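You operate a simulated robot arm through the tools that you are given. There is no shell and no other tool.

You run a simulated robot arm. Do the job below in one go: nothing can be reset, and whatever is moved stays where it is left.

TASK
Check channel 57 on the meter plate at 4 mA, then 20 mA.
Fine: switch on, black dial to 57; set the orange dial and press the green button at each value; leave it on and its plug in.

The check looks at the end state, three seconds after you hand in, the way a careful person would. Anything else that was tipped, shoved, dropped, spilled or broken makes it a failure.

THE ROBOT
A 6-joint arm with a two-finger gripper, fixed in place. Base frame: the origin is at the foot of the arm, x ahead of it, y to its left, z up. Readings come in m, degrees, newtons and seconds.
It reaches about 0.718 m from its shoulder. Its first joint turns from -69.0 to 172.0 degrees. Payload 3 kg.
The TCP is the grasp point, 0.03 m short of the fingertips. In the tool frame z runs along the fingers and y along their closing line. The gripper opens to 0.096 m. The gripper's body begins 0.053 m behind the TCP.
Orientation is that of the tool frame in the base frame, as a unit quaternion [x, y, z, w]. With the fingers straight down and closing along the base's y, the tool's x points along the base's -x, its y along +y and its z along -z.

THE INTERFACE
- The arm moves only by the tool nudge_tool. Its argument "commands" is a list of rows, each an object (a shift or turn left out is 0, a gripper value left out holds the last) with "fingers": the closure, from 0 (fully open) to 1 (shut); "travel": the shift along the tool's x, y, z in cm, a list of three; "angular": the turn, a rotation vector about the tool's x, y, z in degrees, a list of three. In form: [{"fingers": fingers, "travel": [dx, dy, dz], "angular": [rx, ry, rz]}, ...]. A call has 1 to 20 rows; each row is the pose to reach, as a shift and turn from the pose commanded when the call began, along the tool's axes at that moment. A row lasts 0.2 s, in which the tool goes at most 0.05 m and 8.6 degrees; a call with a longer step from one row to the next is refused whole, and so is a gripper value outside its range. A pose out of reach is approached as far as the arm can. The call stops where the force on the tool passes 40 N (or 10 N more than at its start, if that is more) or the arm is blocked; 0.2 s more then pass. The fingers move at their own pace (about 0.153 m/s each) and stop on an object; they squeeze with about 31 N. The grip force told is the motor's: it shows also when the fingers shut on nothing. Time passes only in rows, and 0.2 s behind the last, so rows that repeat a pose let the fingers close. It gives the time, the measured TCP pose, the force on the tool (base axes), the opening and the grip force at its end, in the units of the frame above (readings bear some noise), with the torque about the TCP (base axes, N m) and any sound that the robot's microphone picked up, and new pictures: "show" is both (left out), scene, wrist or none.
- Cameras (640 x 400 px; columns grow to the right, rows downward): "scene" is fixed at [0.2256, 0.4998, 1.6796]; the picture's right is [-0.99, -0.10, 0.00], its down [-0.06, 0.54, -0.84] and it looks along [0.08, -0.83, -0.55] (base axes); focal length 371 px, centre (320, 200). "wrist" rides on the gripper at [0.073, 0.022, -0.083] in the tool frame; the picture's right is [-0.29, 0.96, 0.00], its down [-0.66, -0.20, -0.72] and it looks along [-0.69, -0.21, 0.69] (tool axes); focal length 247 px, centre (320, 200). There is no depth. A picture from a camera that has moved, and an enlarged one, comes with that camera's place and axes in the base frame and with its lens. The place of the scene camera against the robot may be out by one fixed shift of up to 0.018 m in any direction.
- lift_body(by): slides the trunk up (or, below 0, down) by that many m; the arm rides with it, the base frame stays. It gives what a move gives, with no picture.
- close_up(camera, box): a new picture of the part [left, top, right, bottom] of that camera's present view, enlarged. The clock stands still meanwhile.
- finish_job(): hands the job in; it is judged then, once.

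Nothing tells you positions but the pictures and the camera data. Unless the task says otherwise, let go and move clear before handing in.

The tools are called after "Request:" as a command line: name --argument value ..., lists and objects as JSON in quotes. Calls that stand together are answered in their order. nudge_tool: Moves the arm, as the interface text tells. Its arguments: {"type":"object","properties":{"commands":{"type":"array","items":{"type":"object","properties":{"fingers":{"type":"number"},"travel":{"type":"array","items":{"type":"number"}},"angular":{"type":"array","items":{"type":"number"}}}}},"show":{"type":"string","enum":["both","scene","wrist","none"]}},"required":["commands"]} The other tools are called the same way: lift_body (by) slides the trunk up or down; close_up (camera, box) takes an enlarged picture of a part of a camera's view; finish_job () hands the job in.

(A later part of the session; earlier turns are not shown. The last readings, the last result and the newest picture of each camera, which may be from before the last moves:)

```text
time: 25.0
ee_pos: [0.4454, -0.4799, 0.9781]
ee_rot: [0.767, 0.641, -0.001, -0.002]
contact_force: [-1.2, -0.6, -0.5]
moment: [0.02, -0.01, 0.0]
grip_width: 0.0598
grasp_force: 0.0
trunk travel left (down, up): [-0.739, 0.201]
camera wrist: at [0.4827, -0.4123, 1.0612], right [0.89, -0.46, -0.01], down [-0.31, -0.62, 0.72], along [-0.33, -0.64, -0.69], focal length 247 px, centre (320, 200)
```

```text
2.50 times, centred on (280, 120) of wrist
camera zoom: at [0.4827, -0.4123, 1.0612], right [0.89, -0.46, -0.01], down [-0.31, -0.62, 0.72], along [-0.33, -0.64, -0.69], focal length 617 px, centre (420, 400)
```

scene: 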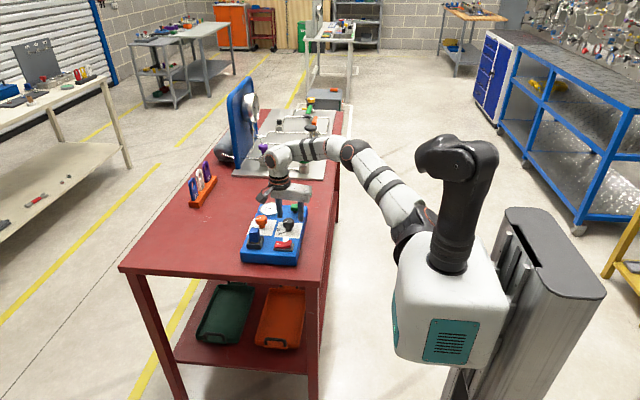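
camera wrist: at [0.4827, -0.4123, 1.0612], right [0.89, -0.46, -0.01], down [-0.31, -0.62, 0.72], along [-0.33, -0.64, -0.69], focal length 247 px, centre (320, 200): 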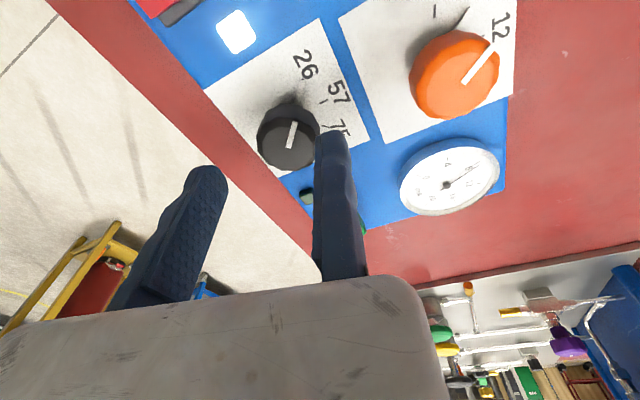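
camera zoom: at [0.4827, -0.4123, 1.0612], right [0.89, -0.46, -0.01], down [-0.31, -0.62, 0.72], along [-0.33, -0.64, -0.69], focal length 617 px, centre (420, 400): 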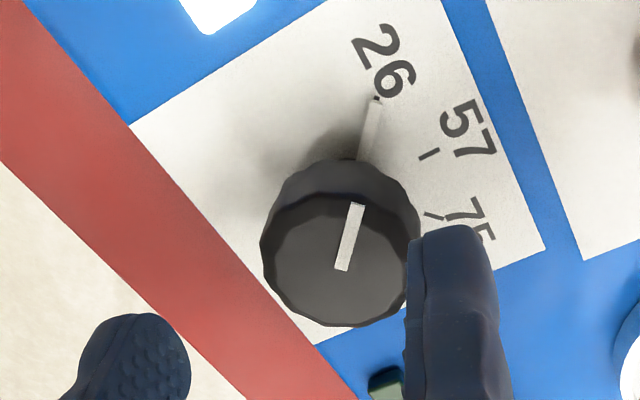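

The clearance on the fixed-finger side is only about 1 mm, so I'll add 1.5 mm of margin and descend around the knob.

Request:
nudge_tool --commands '[{"travel": [-0.1, 0.15, 0]}, {"travel": [-0.1, 0.15, 1]}, {"travel": [-0.1, 0.15, 2]}, {"travel": [-0.1, 0.15, 3]}, {"travel": [-0.1, 0.15, 3.8]}, {"travel": [-0.1, 0.15, 3.8]}]'

Request:
close_up --camera "scene" --box '[235, 195, 315, 268]'

Request:
close_up --camera "wrist" --box '[180, 60, 380, 220]'

```text
time: 26.4
ee_pos: [0.4458, -0.4828, 0.9409]
ee_rot: [0.767, 0.641, -0.001, -0.004]
contact_force: [-0.4, -0.8, 0.0]
moment: [0.01, 0.01, -0.01]
grip_width: 0.0599
grasp_force: 0.0
trunk travel left (down, up): [-0.739, 0.201]
camera wrist: at [0.4828, -0.4146, 1.0228], right [0.89, -0.46, -0.01], down [-0.31, -0.62, 0.72], along [-0.34, -0.64, -0.69], focal length 247 px, centre (320, 200)
```

scene: 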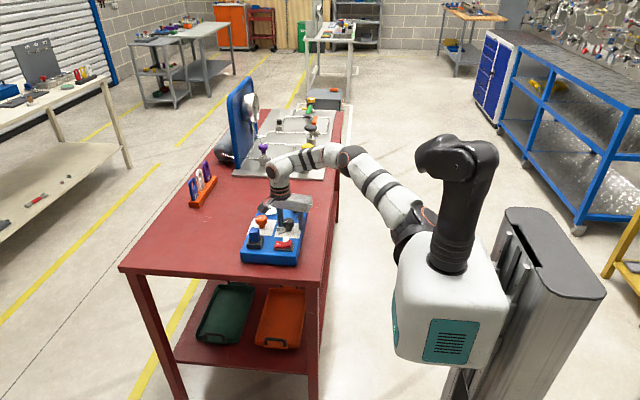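
wrist: 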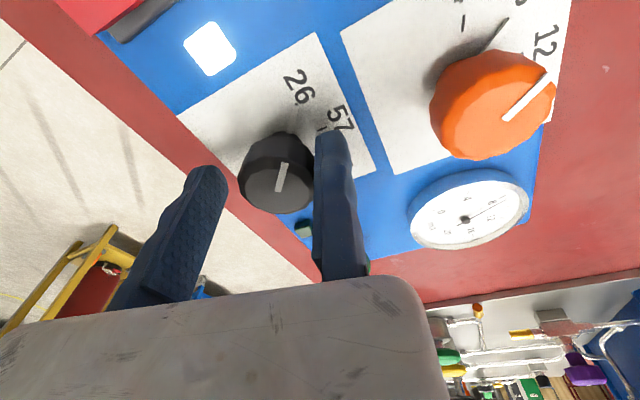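

```text
5.48 times, centred on (275, 232) of scene
camera zoom: at [0.2256, 0.4998, 1.6796], right [-0.99, -0.1, 0.0], down [-0.06, 0.54, -0.84], along [0.08, -0.83, -0.55], focal length 2031 px, centre (567, 27)
```

zoom: 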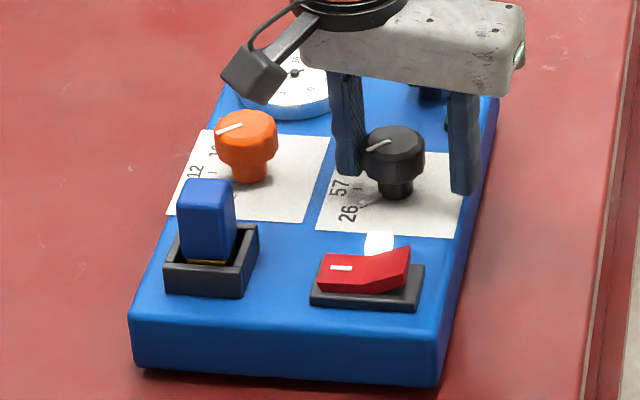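

```text
2.50 times, centred on (280, 140) of wrist
camera zoom: at [0.4828, -0.4146, 1.0228], right [0.89, -0.46, -0.01], down [-0.31, -0.62, 0.72], along [-0.34, -0.64, -0.69], focal length 617 px, centre (420, 350)
```

zoom: 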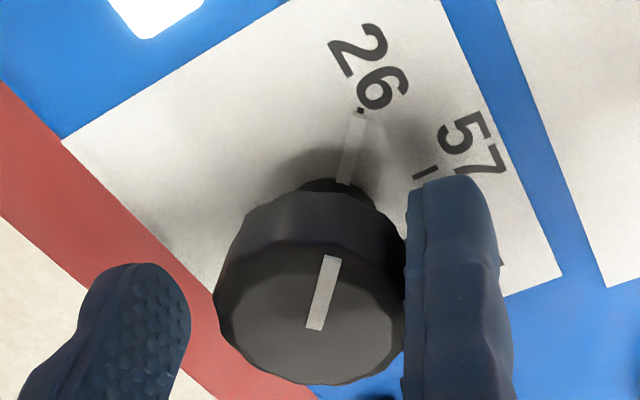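

The fingers straddle the knob with about 2 mm to spare on the fixed side. I'll shift in by 1.5 mm and close to grip.

Request:
nudge_tool --commands '[{"travel": [0.15, -0.15, 0], "fingers": 0.375}, {"travel": [0.15, -0.15, 0], "fingers": 0.6}, {"travel": [0.15, -0.15, 0], "fingers": 1}, {"travel": [0.15, -0.15, 0], "fingers": 1}]' --show "wrist"

Request:
close_up --camera "wrist" --box '[180, 60, 380, 220]'

```text
time: 27.4
ee_pos: [0.4432, -0.4808, 0.9404]
ee_rot: [0.767, 0.642, -0.001, -0.003]
contact_force: [-4.1, 2.4, -0.1]
moment: [-0.03, 0.1, -0.01]
grip_width: 0.0372
grasp_force: 31.2
trunk travel left (down, up): [-0.739, 0.201]
camera wrist: at [0.4808, -0.4127, 1.0232], right [0.89, -0.46, -0.01], down [-0.31, -0.62, 0.72], along [-0.34, -0.64, -0.69], focal length 247 px, centre (320, 200)
```

wrist: 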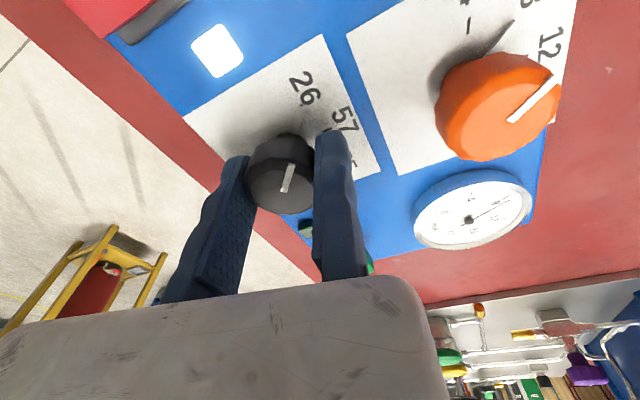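

```text
2.50 times, centred on (280, 140) of wrist
camera zoom: at [0.4808, -0.4127, 1.0232], right [0.89, -0.46, -0.01], down [-0.31, -0.62, 0.72], along [-0.34, -0.64, -0.69], focal length 617 px, centre (420, 350)
```

zoom: 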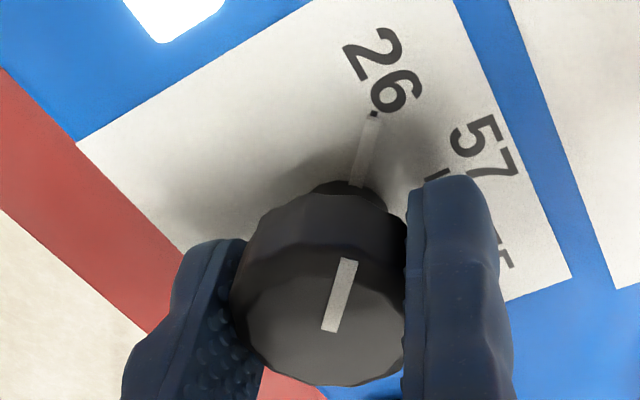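

The knob is gripped (37 mm wide) with little side force. Now I'll turn it 45° clockwise about its own axis.

Request:
nudge_tool --commands '[{"fingers": 1, "travel": [-0.259, -0.018, 0], "angular": [0, 0, 8]}, {"fingers": 1, "travel": [-0.513, -0.072, 0], "angular": [0, 0, 16]}, {"fingers": 1, "travel": [-0.757, -0.161, 0], "angular": [0, 0, 24]}, {"fingers": 1, "travel": [-0.986, -0.283, 0], "angular": [0, 0, 32]}, {"fingers": 1, "travel": [-1.196, -0.435, 0], "angular": [0, 0, 40]}, {"fingers": 1, "travel": [-1.315, -0.545, 0], "angular": [0, 0, 45]}, {"fingers": 1, "travel": [-1.315, -0.545, 0], "angular": [0, 0, 45]}]'

Request:
close_up --camera "wrist" --box '[200, 40, 400, 200]'

Request:
close_up --camera "scene" --box '[235, 195, 315, 268]'

```text
time: 29.0
ee_pos: [0.4368, -0.4918, 0.9396]
ee_rot: [0.955, 0.298, -0.003, -0.002]
contact_force: [-2.7, -1.7, 0.2]
moment: [-0.23, 0.25, 0.07]
grip_width: 0.0374
grasp_force: 30.9
trunk travel left (down, up): [-0.739, 0.201]
camera wrist: at [0.5117, -0.4702, 1.0229], right [0.3, -0.95, 0.0], down [-0.65, -0.21, 0.73], along [-0.69, -0.22, -0.69], focal length 247 px, centre (320, 200)
```

scene: 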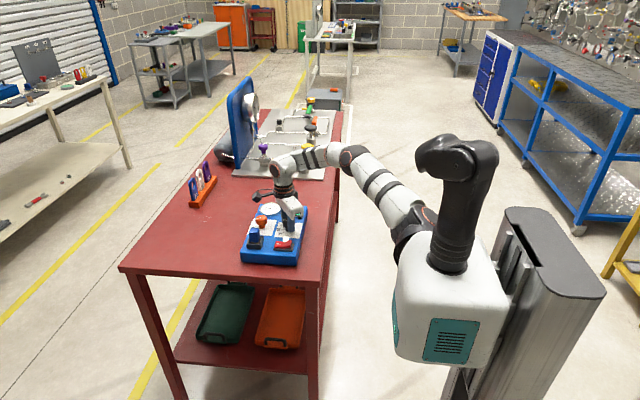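
wrist: 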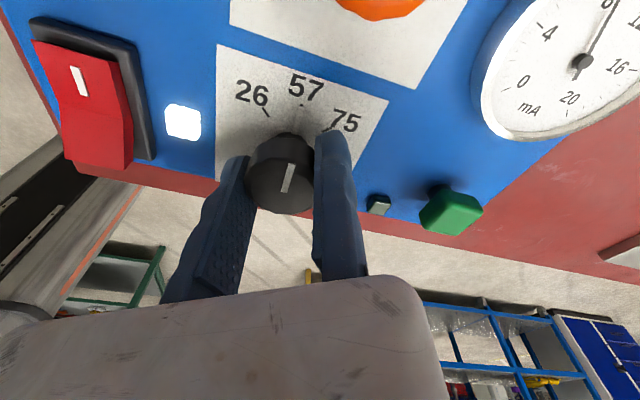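

```text
2.50 times, centred on (300, 120) of wrist
camera zoom: at [0.5117, -0.4702, 1.0229], right [0.3, -0.95, 0.0], down [-0.65, -0.21, 0.73], along [-0.69, -0.22, -0.69], focal length 617 px, centre (370, 400)
```

zoom: 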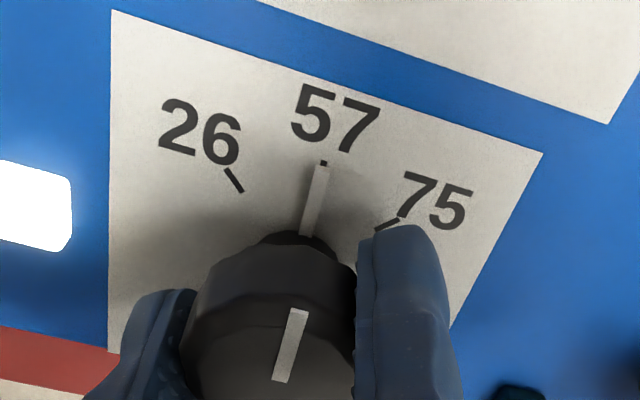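

```text
5.48 times, centred on (275, 232) of scene
camera zoom: at [0.2256, 0.4998, 1.6796], right [-0.99, -0.1, 0.0], down [-0.06, 0.54, -0.84], along [0.08, -0.83, -0.55], focal length 2031 px, centre (567, 27)
```

zoom: 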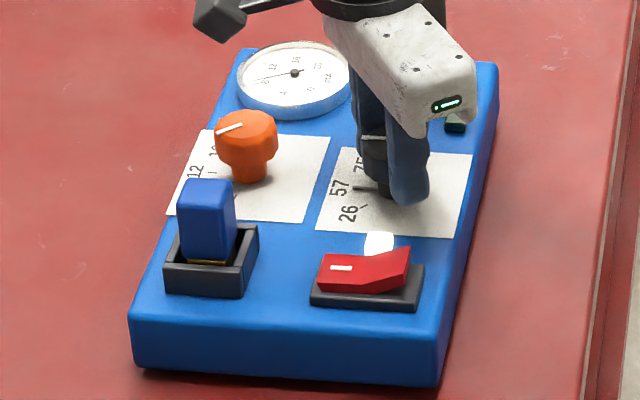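

The black pointer now lies exactly on the 57 tick. I'll open the fingers, ease the fixed finger off the knob, and rise straight up.

Request:
nudge_tool --commands '[{"fingers": 0.6}, {"fingers": 0.375}, {"fingers": 0.375, "travel": [0, 0.15, 0]}, {"fingers": 0.375, "travel": [0, 0.15, -2]}, {"fingers": 0.375, "travel": [0, 0.15, -4]}, {"fingers": 0.375, "travel": [0, 0.15, -7]}, {"fingers": 0.375, "travel": [0, 0.15, -7]}]'

Request:
close_up --camera "wrist" --box '[200, 0, 440, 150]'

Request:
close_up --camera "scene" --box '[235, 195, 315, 268]'

```text
time: 30.6
ee_pos: [0.4382, -0.493, 1.011]
ee_rot: [0.954, 0.299, -0.003, -0.003]
contact_force: [-0.4, 0.2, -0.5]
moment: [-0.03, 0.04, 0.03]
grip_width: 0.0597
grasp_force: 0.1
trunk travel left (down, up): [-0.739, 0.201]
camera wrist: at [0.5131, -0.4705, 1.0933], right [0.3, -0.95, -0.01], down [-0.65, -0.21, 0.73], along [-0.69, -0.22, -0.69], focal length 247 px, centre (320, 200)
```

scene: 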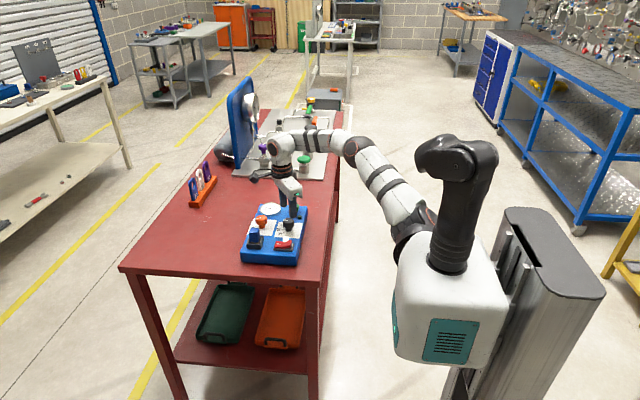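
wrist: 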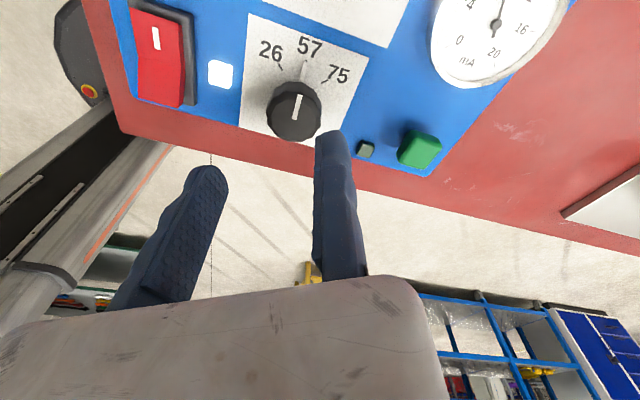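

```text
2.67 times, centred on (320, 75) of wrist
camera zoom: at [0.5131, -0.4705, 1.0933], right [0.3, -0.95, -0.01], down [-0.65, -0.21, 0.73], along [-0.69, -0.22, -0.69], focal length 659 px, centre (320, 533)
```

zoom: 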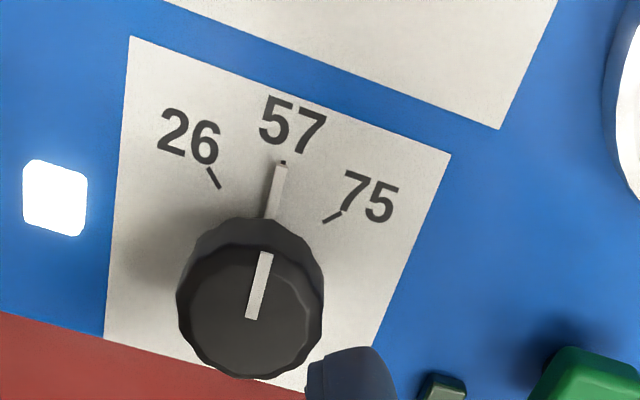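

```text
5.48 times, centred on (275, 232) of scene
camera zoom: at [0.2256, 0.4998, 1.6796], right [-0.99, -0.1, 0.0], down [-0.06, 0.54, -0.84], along [0.08, -0.83, -0.55], focal length 2031 px, centre (567, 27)
```

zoom: 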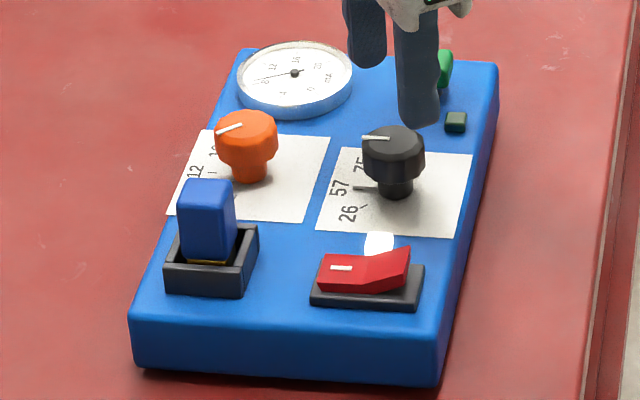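

The black dial is set at 57. Next is the orange dial at about (0.52, -0.485). I'll move above it at yaw 100° and stay high to refine its centre.

Request:
nudge_tool --commands '[{"fingers": 0.42, "travel": [1.5, 0.9, -0.5], "angular": [0, 0, -8]}, {"fingers": 0.42, "travel": [3, 1.8, -1], "angular": [0, 0, -16]}, {"fingers": 0.42, "travel": [4.5, 2.8, -1], "angular": [0, 0, -24]}, {"fingers": 0.42, "travel": [6, 3.7, -1], "angular": [0, 0, -32]}, {"fingers": 0.42, "travel": [7.5, 4.6, -1], "angular": [0, 0, -40]}, {"fingers": 0.42, "travel": [8.64, 5.49, -1], "angular": [0, 0, -45]}, {"fingers": 0.42, "travel": [8.64, 5.49, -1], "angular": [0, 0, -45]}]'

Request:
close_up --camera "wrist" --box '[220, 0, 420, 150]'

Request:
close_up --camera "scene" --box '[235, 185, 315, 268]'

```text
time: 32.2
ee_pos: [0.5054, -0.4495, 1.0142]
ee_rot: [0.766, 0.642, -0.001, -0.002]
contact_force: [0.2, 0.4, 0.0]
moment: [0.03, -0.02, -0.01]
grip_width: 0.0554
grasp_force: 0.2
out of reach, approached as far as the arm can: row 3, 4, 5, 6, 7
trunk travel left (down, up): [-0.739, 0.201]
camera wrist: at [0.5426, -0.3816, 1.0975], right [0.89, -0.46, -0.01], down [-0.31, -0.62, 0.72], along [-0.33, -0.64, -0.69], focal length 247 px, centre (320, 200)
```

scene: 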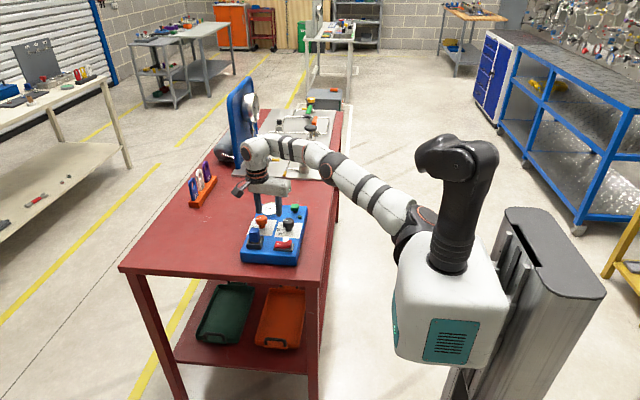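
wrist: 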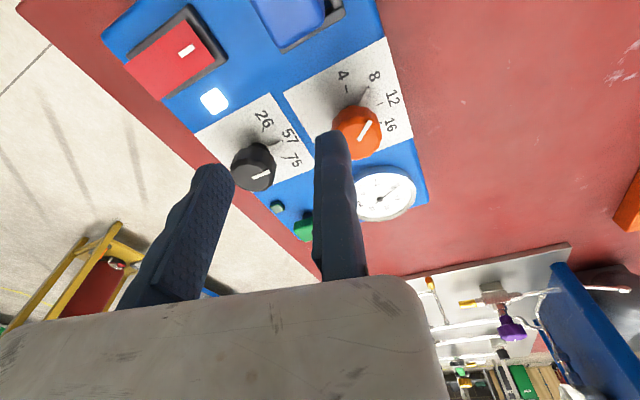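

```text
2.67 times, centred on (320, 75) of wrist
camera zoom: at [0.5426, -0.3816, 1.0975], right [0.89, -0.46, -0.01], down [-0.31, -0.62, 0.72], along [-0.33, -0.64, -0.69], focal length 659 px, centre (320, 533)
```

zoom: 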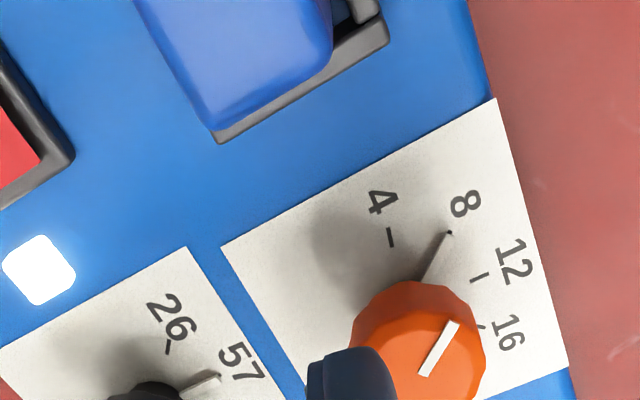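

```text
4.82 times, centred on (275, 226) of scene
camera zoom: at [0.2256, 0.4998, 1.6796], right [-0.99, -0.1, 0.0], down [-0.06, 0.54, -0.84], along [0.08, -0.83, -0.55], focal length 1786 px, centre (537, 72)
```

zoom: 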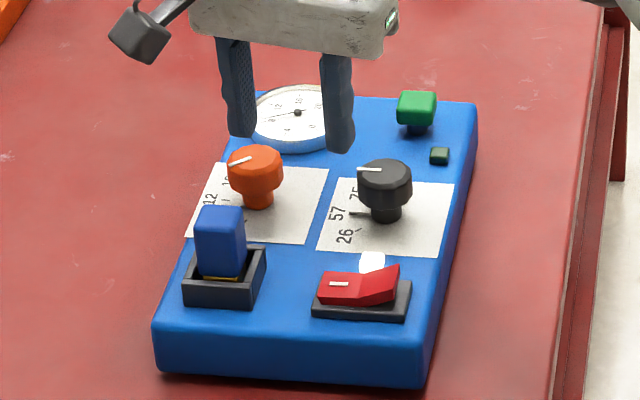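

The arm is now almost straight and can't quite get over the orange dial with the tool vertical. I'll test whether a different yaw changes this, staying at hover height.

Request:
nudge_tool --commands '[{"travel": [-1, 0.8, 0.5], "angular": [0, 0, 8]}, {"travel": [-2, 1.5, 1], "angular": [0, 0, 16]}, {"travel": [-3, 2.3, 1.5], "angular": [0, 0, 24]}, {"travel": [-4, 3, 1.5], "angular": [0, 0, 32]}, {"travel": [-4.75, 3.5, 1.5], "angular": [0, 0, 40]}, {"travel": [-4.75, 3.5, 1.5], "angular": [0, 0, 45]}, {"travel": [-4.75, 3.5, 1.5], "angular": [0, 0, 45]}]' --show "scene"

Request:
close_up --camera "scene" --box '[220, 110, 480, 290]'

```text
time: 33.8
ee_pos: [0.4945, -0.4617, 0.9922]
ee_rot: [0.955, 0.297, -0.003, -0.002]
contact_force: [-0.3, -0.4, -0.2]
moment: [-0.04, 0.0, 0.03]
grip_width: 0.056
grasp_force: 0.1
out of reach, approached as far as the arm can: row 1, 2, 3, 4, 5, 6, 7
trunk travel left (down, up): [-0.739, 0.201]
```

scene: 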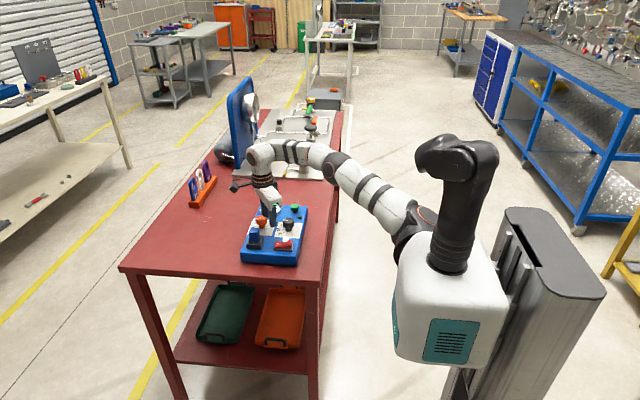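

```text
2.22 times, centred on (350, 200) of scene
camera zoom: at [0.2256, 0.4998, 1.6796], right [-0.99, -0.1, 0.0], down [-0.06, 0.54, -0.84], along [0.08, -0.83, -0.55], focal length 824 px, centre (253, 200)
```

zoom: 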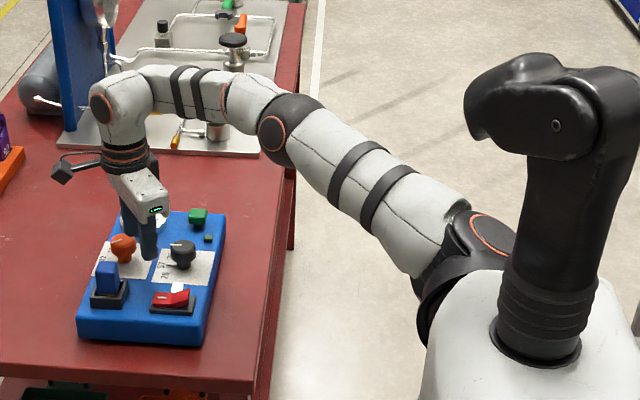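

The reach limit is the same at this yaw, so the arm is simply near full stretch with a vertical tool. Leaning the tool so the fingers point outward should gain several centimetres. I'll pull in, rise, and test yaw 223°, which puts the camera on the far side.

Request:
nudge_tool --commands '[{"travel": [-0.4, -2, -2]}, {"travel": [-0.84, -3.9, -3.5]}, {"travel": [-0.84, -3.9, -3.5], "angular": [0, 0, 8]}, {"travel": [-0.84, -3.9, -3.5], "angular": [0, 0, 16]}, {"travel": [-0.84, -3.9, -3.5], "angular": [0, 0, 24]}, {"travel": [-0.84, -3.9, -3.5], "angular": [0, 0, 32]}, {"travel": [-0.84, -3.9, -3.5], "angular": [0, 0, 40]}, {"travel": [-0.84, -3.9, -3.5], "angular": [0, 0, 48]}, {"travel": [-0.84, -3.9, -3.5], "angular": [0, 0, 56]}, {"travel": [-0.84, -3.9, -3.5], "angular": [0, 0, 64]}, {"travel": [-0.84, -3.9, -3.5], "angular": [0, 0, 72]}, {"travel": [-0.84, -3.9, -3.5], "angular": [0, 0, 78]}]'

```text
time: 36.4
ee_pos: [0.4651, -0.4384, 1.0269]
ee_rot: [0.929, -0.369, -0.004, 0.0]
contact_force: [0.0, 0.1, -0.2]
moment: [-0.04, 0.01, 0.01]
grip_width: 0.0557
grasp_force: 0.0
trunk travel left (down, up): [-0.739, 0.201]
camera wrist: at [0.5037, -0.5067, 1.1096], right [-0.87, -0.49, 0.0], down [-0.34, 0.6, 0.73], along [-0.36, 0.63, -0.69], focal length 247 px, centre (320, 200)
```

scene: 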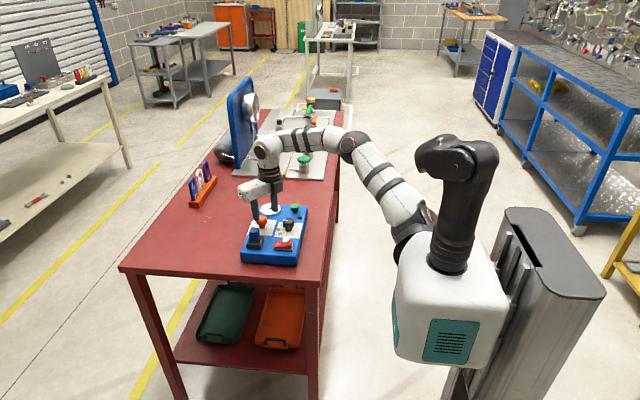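
wrist: 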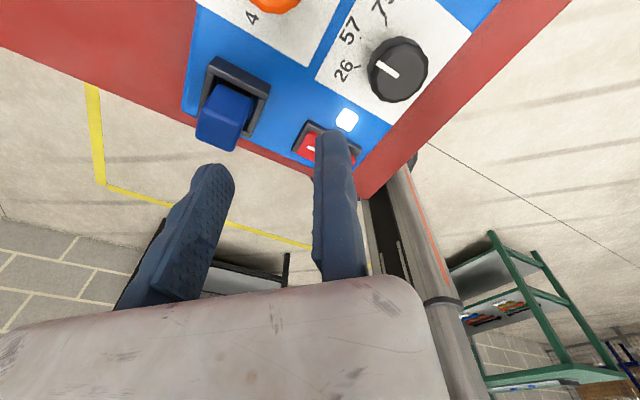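

Yaw 223° works, with the camera now on the far side. From here I'll lean the tool 20° so the fingers point outward, and move over the orange dial while still hovering.

Request:
nudge_tool --commands '[{"travel": [1.5, 0.4, 0], "angular": [0, 7, 0]}, {"travel": [3, 0.8, 0.5], "angular": [0, 14, 0]}, {"travel": [4.5, 1.2, 1], "angular": [0, 20, 0]}, {"travel": [6.0, 1.5, 1.3], "angular": [0, 20, 0]}, {"travel": [6.71, 1.69, 1.5], "angular": [0, 20, 0]}, {"travel": [6.71, 1.69, 1.5], "angular": [0, 20, 0]}]'

Request:
close_up --camera "wrist" --box '[160, 60, 400, 220]'

Request:
close_up --camera "scene" --box '[215, 165, 325, 268]'

```text
time: 37.8
ee_pos: [0.5004, -0.4969, 1.0119]
ee_rot: [0.916, -0.362, 0.159, 0.064]
contact_force: [0.0, -0.2, 0.2]
moment: [-0.02, -0.01, 0.01]
grip_width: 0.0555
grasp_force: 0.0
trunk travel left (down, up): [-0.739, 0.201]
camera wrist: at [0.5168, -0.5426, 1.1143], right [-0.86, -0.51, -0.1], down [-0.49, 0.74, 0.46], along [-0.16, 0.44, -0.88], focal length 247 px, centre (320, 200)
```

scene: 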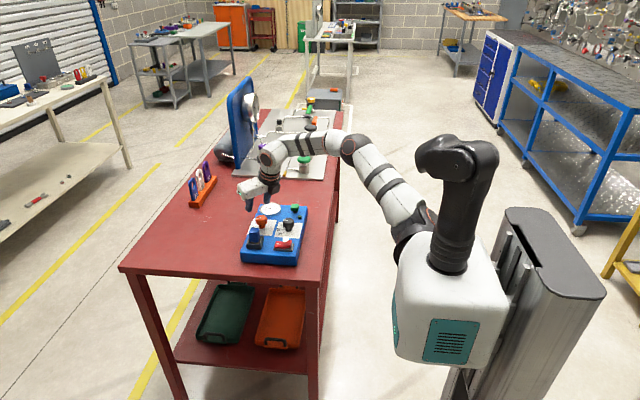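
wrist: 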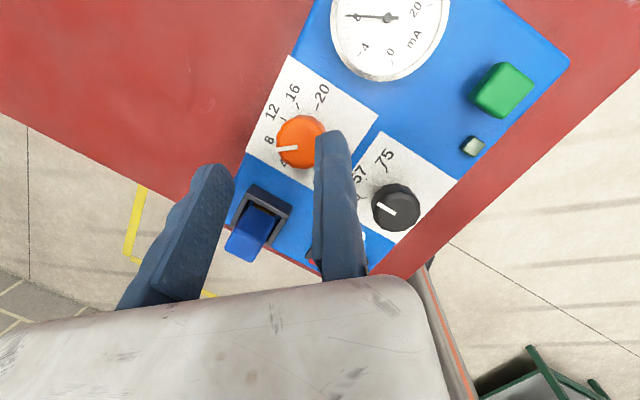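

```text
2.50 times, centred on (280, 140) of wrist
camera zoom: at [0.5168, -0.5426, 1.1143], right [-0.86, -0.51, -0.1], down [-0.49, 0.74, 0.46], along [-0.16, 0.44, -0.88], focal length 617 px, centre (420, 350)
```

zoom: 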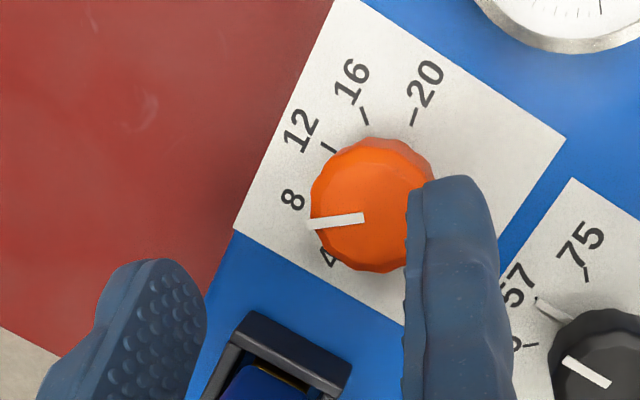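

```text
3.88 times, centred on (270, 216) of scene
camera zoom: at [0.2256, 0.4998, 1.6796], right [-0.99, -0.1, 0.0], down [-0.06, 0.54, -0.84], along [0.08, -0.83, -0.55], focal length 1439 px, centre (514, 136)
```

zoom: 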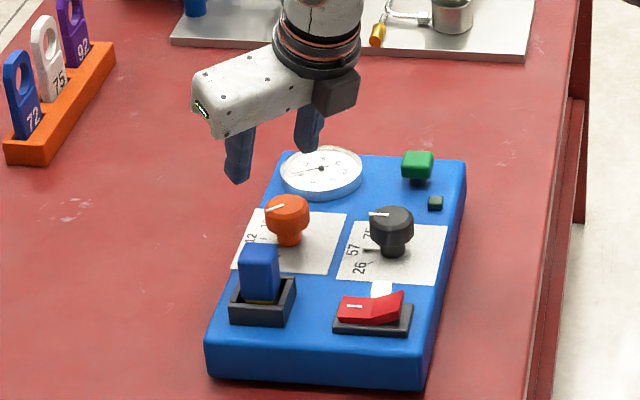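

The lean works. The arm reaches over the orange dial, and I can see all its marks: 4 at +80°, then 8, 12, 16 and 20 at -80°, i.e. 10° per mA, with the pointer near 8. To have room for a counter-clockwise turn, I'll swing to yaw 245° about the vertical while hovering.

Request:
nudge_tool --commands '[{"travel": [-0.23, -0.12, -0.08], "angular": [-2.44, 0, 6.8]}, {"travel": [-0.46, -0.25, -0.17], "angular": [-4.89, 0, 13.6]}, {"travel": [-0.69, -0.37, -0.25], "angular": [-7.33, 0, 20.4]}, {"travel": [-0.69, -0.37, -0.25], "angular": [-7.33, 0, 20.4]}]'

Request:
close_up --camera "wrist" --box '[160, 60, 400, 220]'

Request:
close_up --camera "scene" --box '[215, 165, 325, 268]'

```text
time: 38.8
ee_pos: [0.4985, -0.4899, 1.0123]
ee_rot: [0.831, -0.529, 0.143, 0.093]
contact_force: [0.5, 0.1, -0.6]
moment: [0.01, 0.01, 0.01]
grip_width: 0.0557
grasp_force: 0.2
trunk travel left (down, up): [-0.739, 0.201]
camera wrist: at [0.4965, -0.5378, 1.1144], right [-0.98, -0.15, -0.1], down [-0.18, 0.87, 0.46], along [0.01, 0.47, -0.88], focal length 247 px, centre (320, 200)
```

scene: 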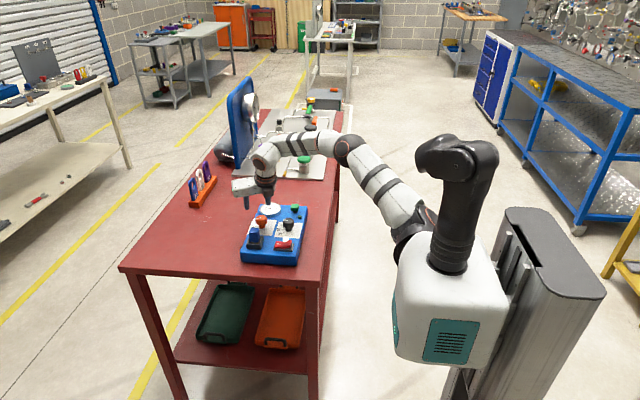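
wrist: 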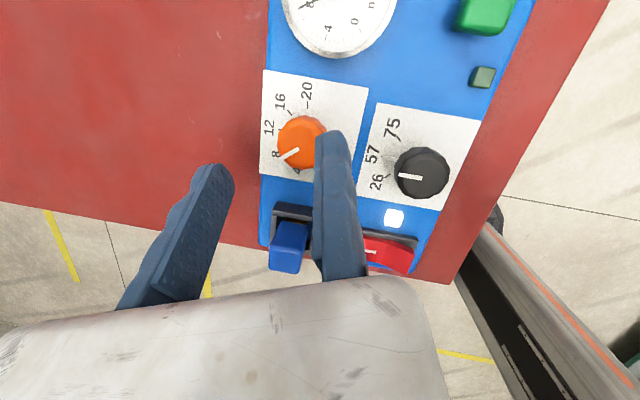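

```text
2.50 times, centred on (280, 140) of wrist
camera zoom: at [0.4965, -0.5378, 1.1144], right [-0.98, -0.15, -0.1], down [-0.18, 0.87, 0.46], along [0.01, 0.47, -0.88], focal length 617 px, centre (420, 350)
```

zoom: 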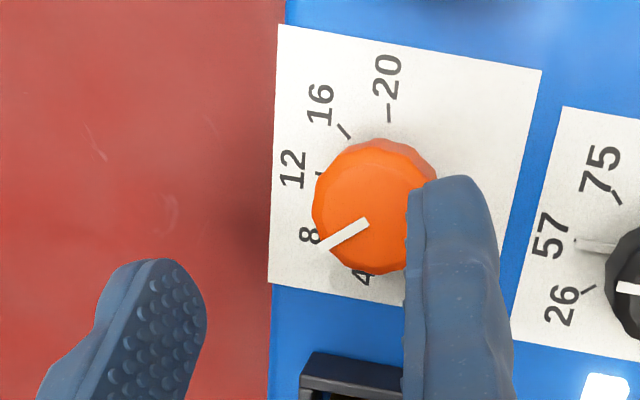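

```text
3.88 times, centred on (270, 216) of scene
camera zoom: at [0.2256, 0.4998, 1.6796], right [-0.99, -0.1, 0.0], down [-0.06, 0.54, -0.84], along [0.08, -0.83, -0.55], focal length 1439 px, centre (514, 136)
```

zoom: 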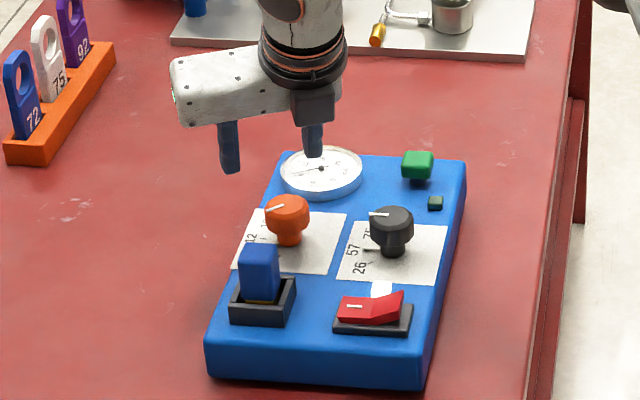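

Yaw 245° is reached too. I'll descend straight down around the orange knob with a small gap on the fixed-finger side.

Request:
nudge_tool --commands '[{"travel": [-0.74, 0.03, 2.03]}, {"travel": [-1.48, 0.05, 4.06]}, {"travel": [-1.85, 0.09, 5.07]}, {"travel": [-2.1, 0.09, 5.75]}, {"travel": [-2.3, 0.09, 6.3]}, {"travel": [-2.47, 0.09, 6.76]}, {"travel": [-2.47, 0.09, 6.76]}]'

Request:
close_up --camera "wrist" --box '[160, 60, 400, 220]'

Request:
close_up --camera "scene" --box '[225, 185, 315, 268]'

```text
time: 40.4
ee_pos: [0.4983, -0.4889, 0.9378]
ee_rot: [0.832, -0.528, 0.143, 0.093]
contact_force: [-0.1, -0.6, -0.2]
moment: [0.0, -0.02, -0.02]
grip_width: 0.0557
grasp_force: 0.1
trunk travel left (down, up): [-0.739, 0.201]
camera wrist: at [0.4956, -0.5363, 1.0413], right [-0.98, -0.16, -0.1], down [-0.18, 0.87, 0.46], along [0.01, 0.47, -0.88], focal length 247 px, centre (320, 200)
```

scene: 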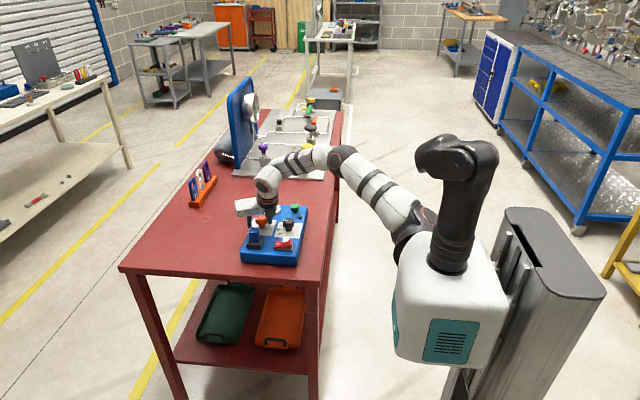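
wrist: 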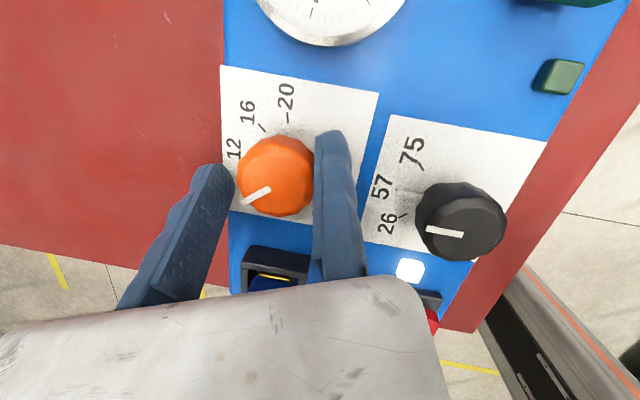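

```text
2.50 times, centred on (280, 140) of wrist
camera zoom: at [0.4956, -0.5363, 1.0413], right [-0.98, -0.16, -0.1], down [-0.18, 0.87, 0.46], along [0.01, 0.47, -0.88], focal length 617 px, centre (420, 350)
```

zoom: 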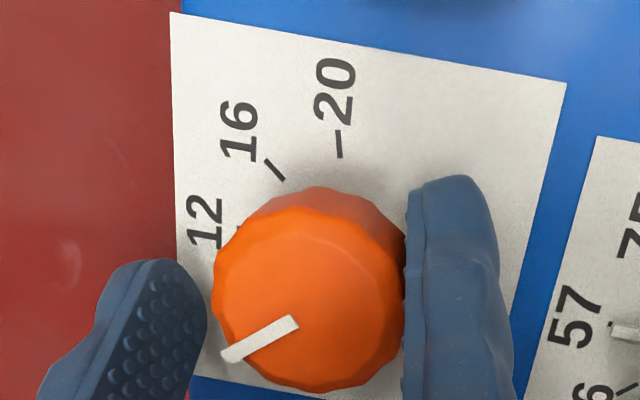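

```text
4.82 times, centred on (270, 226) of scene
camera zoom: at [0.2256, 0.4998, 1.6796], right [-0.99, -0.1, 0.0], down [-0.06, 0.54, -0.84], along [0.08, -0.83, -0.55], focal length 1786 px, centre (561, 72)
```

zoom: 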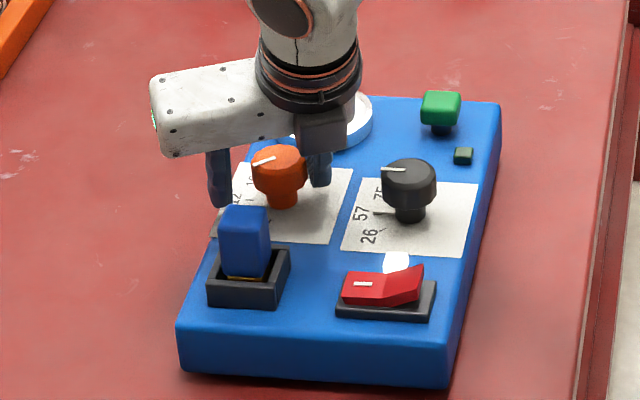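

No contact, and the knob sits between the fingers. I'll shift in by 1 mm and close.

Request:
nudge_tool --commands '[{"travel": [0, -0.1, 0], "fingers": 0.42}, {"travel": [0, -0.1, 0], "fingers": 0.6}, {"travel": [0, -0.1, 0], "fingers": 1}, {"travel": [0, -0.1, 0], "fingers": 1}]' --show "wrist"

Request:
close_up --camera "wrist" --box '[160, 60, 400, 220]'

```text
time: 41.4
ee_pos: [0.4979, -0.4869, 0.9389]
ee_rot: [0.832, -0.528, 0.144, 0.094]
contact_force: [2.8, 1.2, 0.8]
moment: [0.07, -0.12, 0.03]
grip_width: 0.0372
grasp_force: 30.7
trunk travel left (down, up): [-0.739, 0.201]
camera wrist: at [0.4975, -0.5353, 1.0418], right [-0.98, -0.16, -0.1], down [-0.18, 0.87, 0.46], along [0.01, 0.47, -0.88], focal length 247 px, centre (320, 200)
```

wrist: 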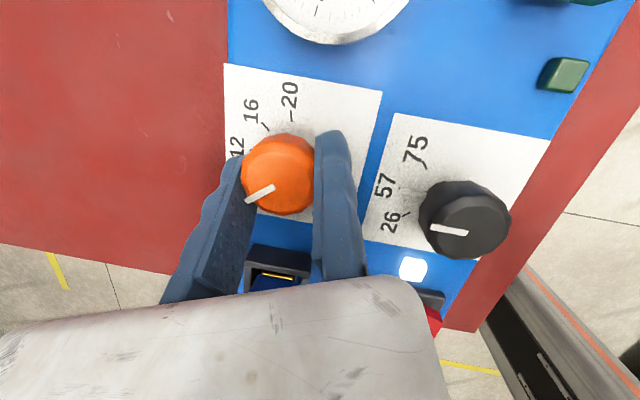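

```text
2.50 times, centred on (280, 140) of wrist
camera zoom: at [0.4975, -0.5353, 1.0418], right [-0.98, -0.16, -0.1], down [-0.18, 0.87, 0.46], along [0.01, 0.47, -0.88], focal length 617 px, centre (420, 350)
```

zoom: 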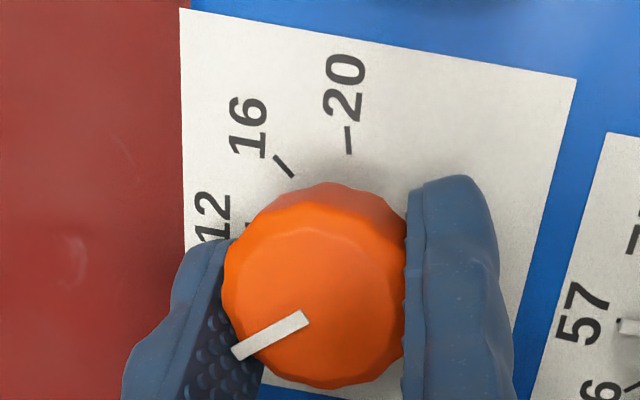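

The orange knob is gripped. I'll turn it 40° counter-clockwise, from 8 to 4, about its own vertical axis while keeping the lean.

Request:
nudge_tool --commands '[{"fingers": 1, "travel": [0.249, 0.073, 0.089], "angular": [2.69, 0.03, -7.53]}, {"fingers": 1, "travel": [0.506, 0.107, 0.181], "angular": [5.38, 0.05, -15.05]}, {"fingers": 1, "travel": [0.764, 0.104, 0.273], "angular": [8.06, 0.08, -22.58]}, {"fingers": 1, "travel": [1.02, 0.063, 0.364], "angular": [10.75, 0.11, -30.1]}, {"fingers": 1, "travel": [1.268, -0.017, 0.453], "angular": [13.44, 0.14, -37.63]}, {"fingers": 1, "travel": [1.268, -0.017, 0.453], "angular": [13.44, 0.14, -37.63]}]'

Request:
close_up --camera "wrist" --box '[180, 0, 460, 220]'

Request:
close_up --camera "scene" --box '[225, 185, 315, 268]'

```text
time: 42.8
ee_pos: [0.5052, -0.4998, 0.9396]
ee_rot: [0.963, -0.211, 0.164, 0.038]
contact_force: [2.8, 12.7, 0.3]
moment: [0.19, 0.1, 0.16]
grip_width: 0.0374
grasp_force: 30.5
trunk travel left (down, up): [-0.739, 0.201]
camera wrist: at [0.5353, -0.5376, 1.042], right [-0.65, -0.75, -0.09], down [-0.7, 0.55, 0.46], along [-0.3, 0.36, -0.88], focal length 247 px, centre (320, 200)
```

scene: 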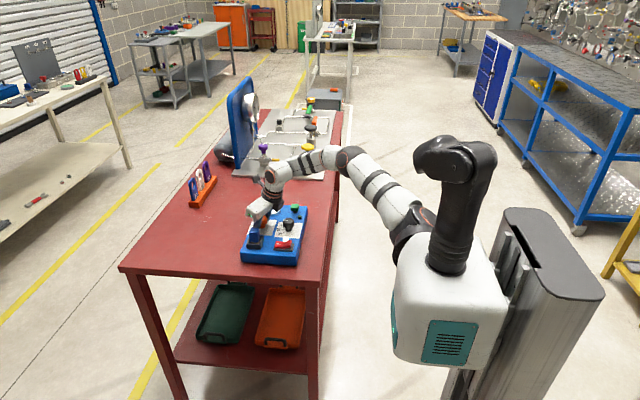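
wrist: 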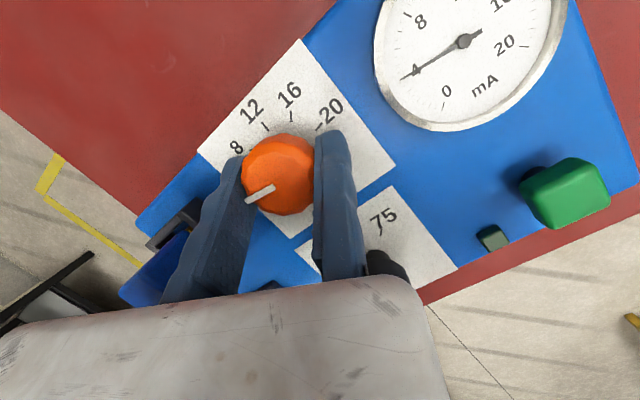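

```text
1.82 times, centred on (320, 110) of wrist
camera zoom: at [0.5353, -0.5376, 1.042], right [-0.65, -0.75, -0.09], down [-0.7, 0.55, 0.46], along [-0.3, 0.36, -0.88], focal length 449 px, centre (320, 364)
```

zoom: 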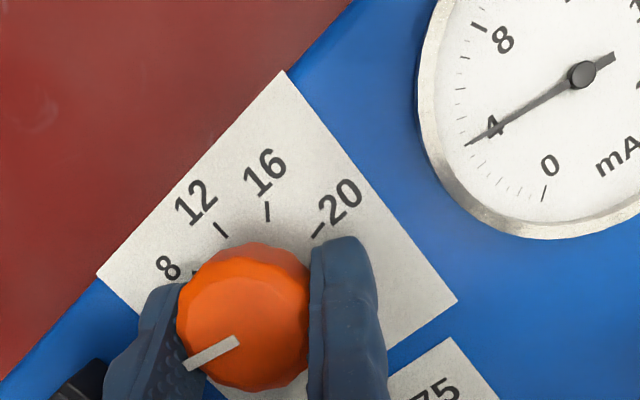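

```text
4.82 times, centred on (270, 226) of scene
camera zoom: at [0.2256, 0.4998, 1.6796], right [-0.99, -0.1, 0.0], down [-0.06, 0.54, -0.84], along [0.08, -0.83, -0.55], focal length 1786 px, centre (561, 72)
```

zoom: 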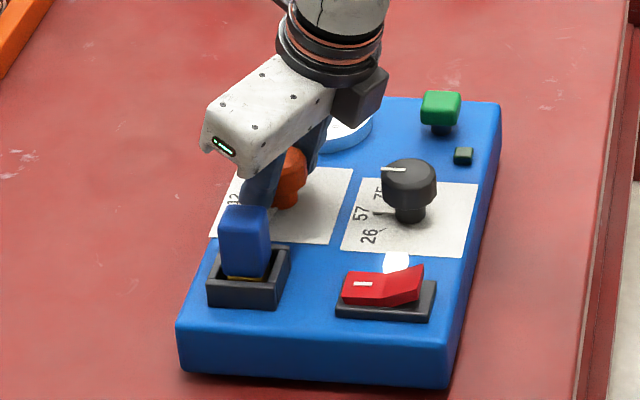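

The needle is at about 4. I'll look closely at the meter for the exact reading.

Request:
close_up --camera "wrist" --box '[365, 0, 575, 135]'

```text
2.96 times, centred on (470, 68) of wrist
camera zoom: at [0.5353, -0.5376, 1.042], right [-0.65, -0.75, -0.09], down [-0.7, 0.55, 0.46], along [-0.3, 0.36, -0.88], focal length 732 px, centre (-124, 593)
```

zoom: 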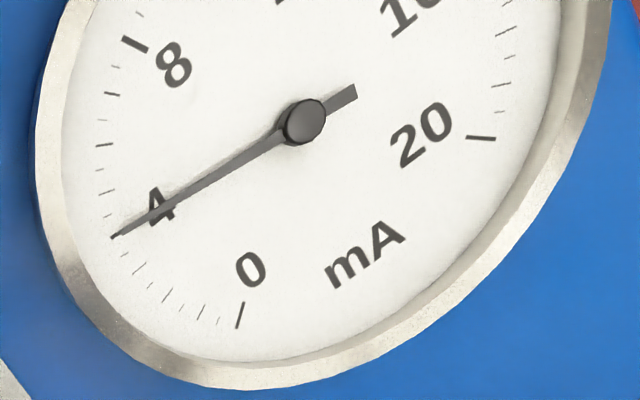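

The needle sits exactly on the 4.0 mark. I'll release the knob, ease the fixed finger away, and re-read the meter before lifting.

Request:
nudge_tool --commands '[{"fingers": 0.55}, {"fingers": 0.42}, {"fingers": 0.42, "travel": [0, 0.1, 0]}, {"fingers": 0.42, "travel": [0, 0.15, 0]}]' --show "wrist"

Request:
close_up --camera "wrist" --box '[365, 0, 575, 135]'

Request:
close_up --camera "wrist" --box '[160, 40, 400, 220]'

```text
time: 43.8
ee_pos: [0.5039, -0.5045, 0.938]
ee_rot: [0.962, -0.212, 0.167, 0.038]
contact_force: [0.0, 0.4, 0.5]
moment: [0.02, 0.01, 0.01]
grip_width: 0.0559
grasp_force: 0.1
trunk travel left (down, up): [-0.739, 0.201]
camera wrist: at [0.5328, -0.541, 1.0421], right [-0.65, -0.75, -0.1], down [-0.7, 0.55, 0.46], along [-0.29, 0.37, -0.88], focal length 247 px, centre (320, 200)
```

wrist: 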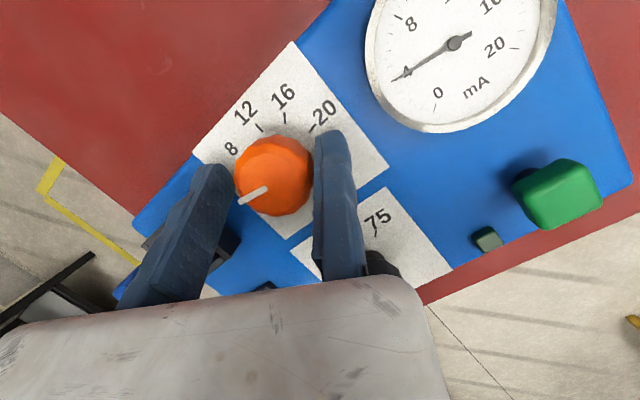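

```text
2.96 times, centred on (470, 68) of wrist
camera zoom: at [0.5328, -0.541, 1.0421], right [-0.65, -0.75, -0.1], down [-0.7, 0.55, 0.46], along [-0.29, 0.37, -0.88], focal length 732 px, centre (-124, 593)
```

zoom: 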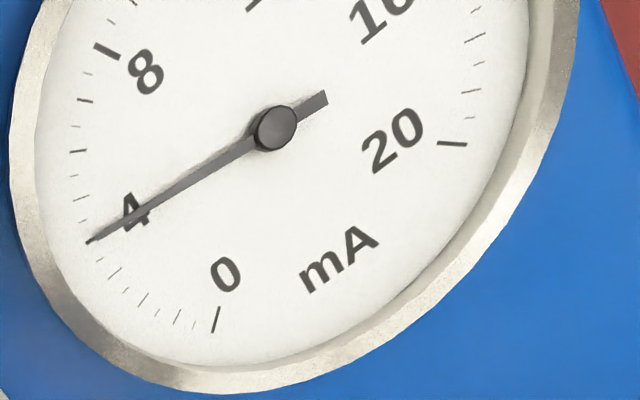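

```text
2.22 times, centred on (280, 130) of wrist
camera zoom: at [0.5328, -0.541, 1.0421], right [-0.65, -0.75, -0.1], down [-0.7, 0.55, 0.46], along [-0.29, 0.37, -0.88], focal length 549 px, centre (409, 356)
```

zoom: 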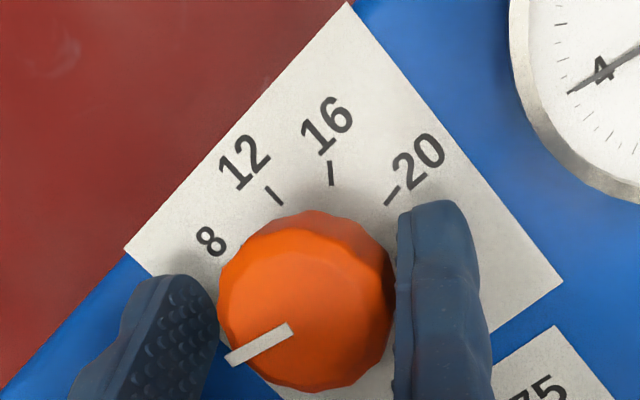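

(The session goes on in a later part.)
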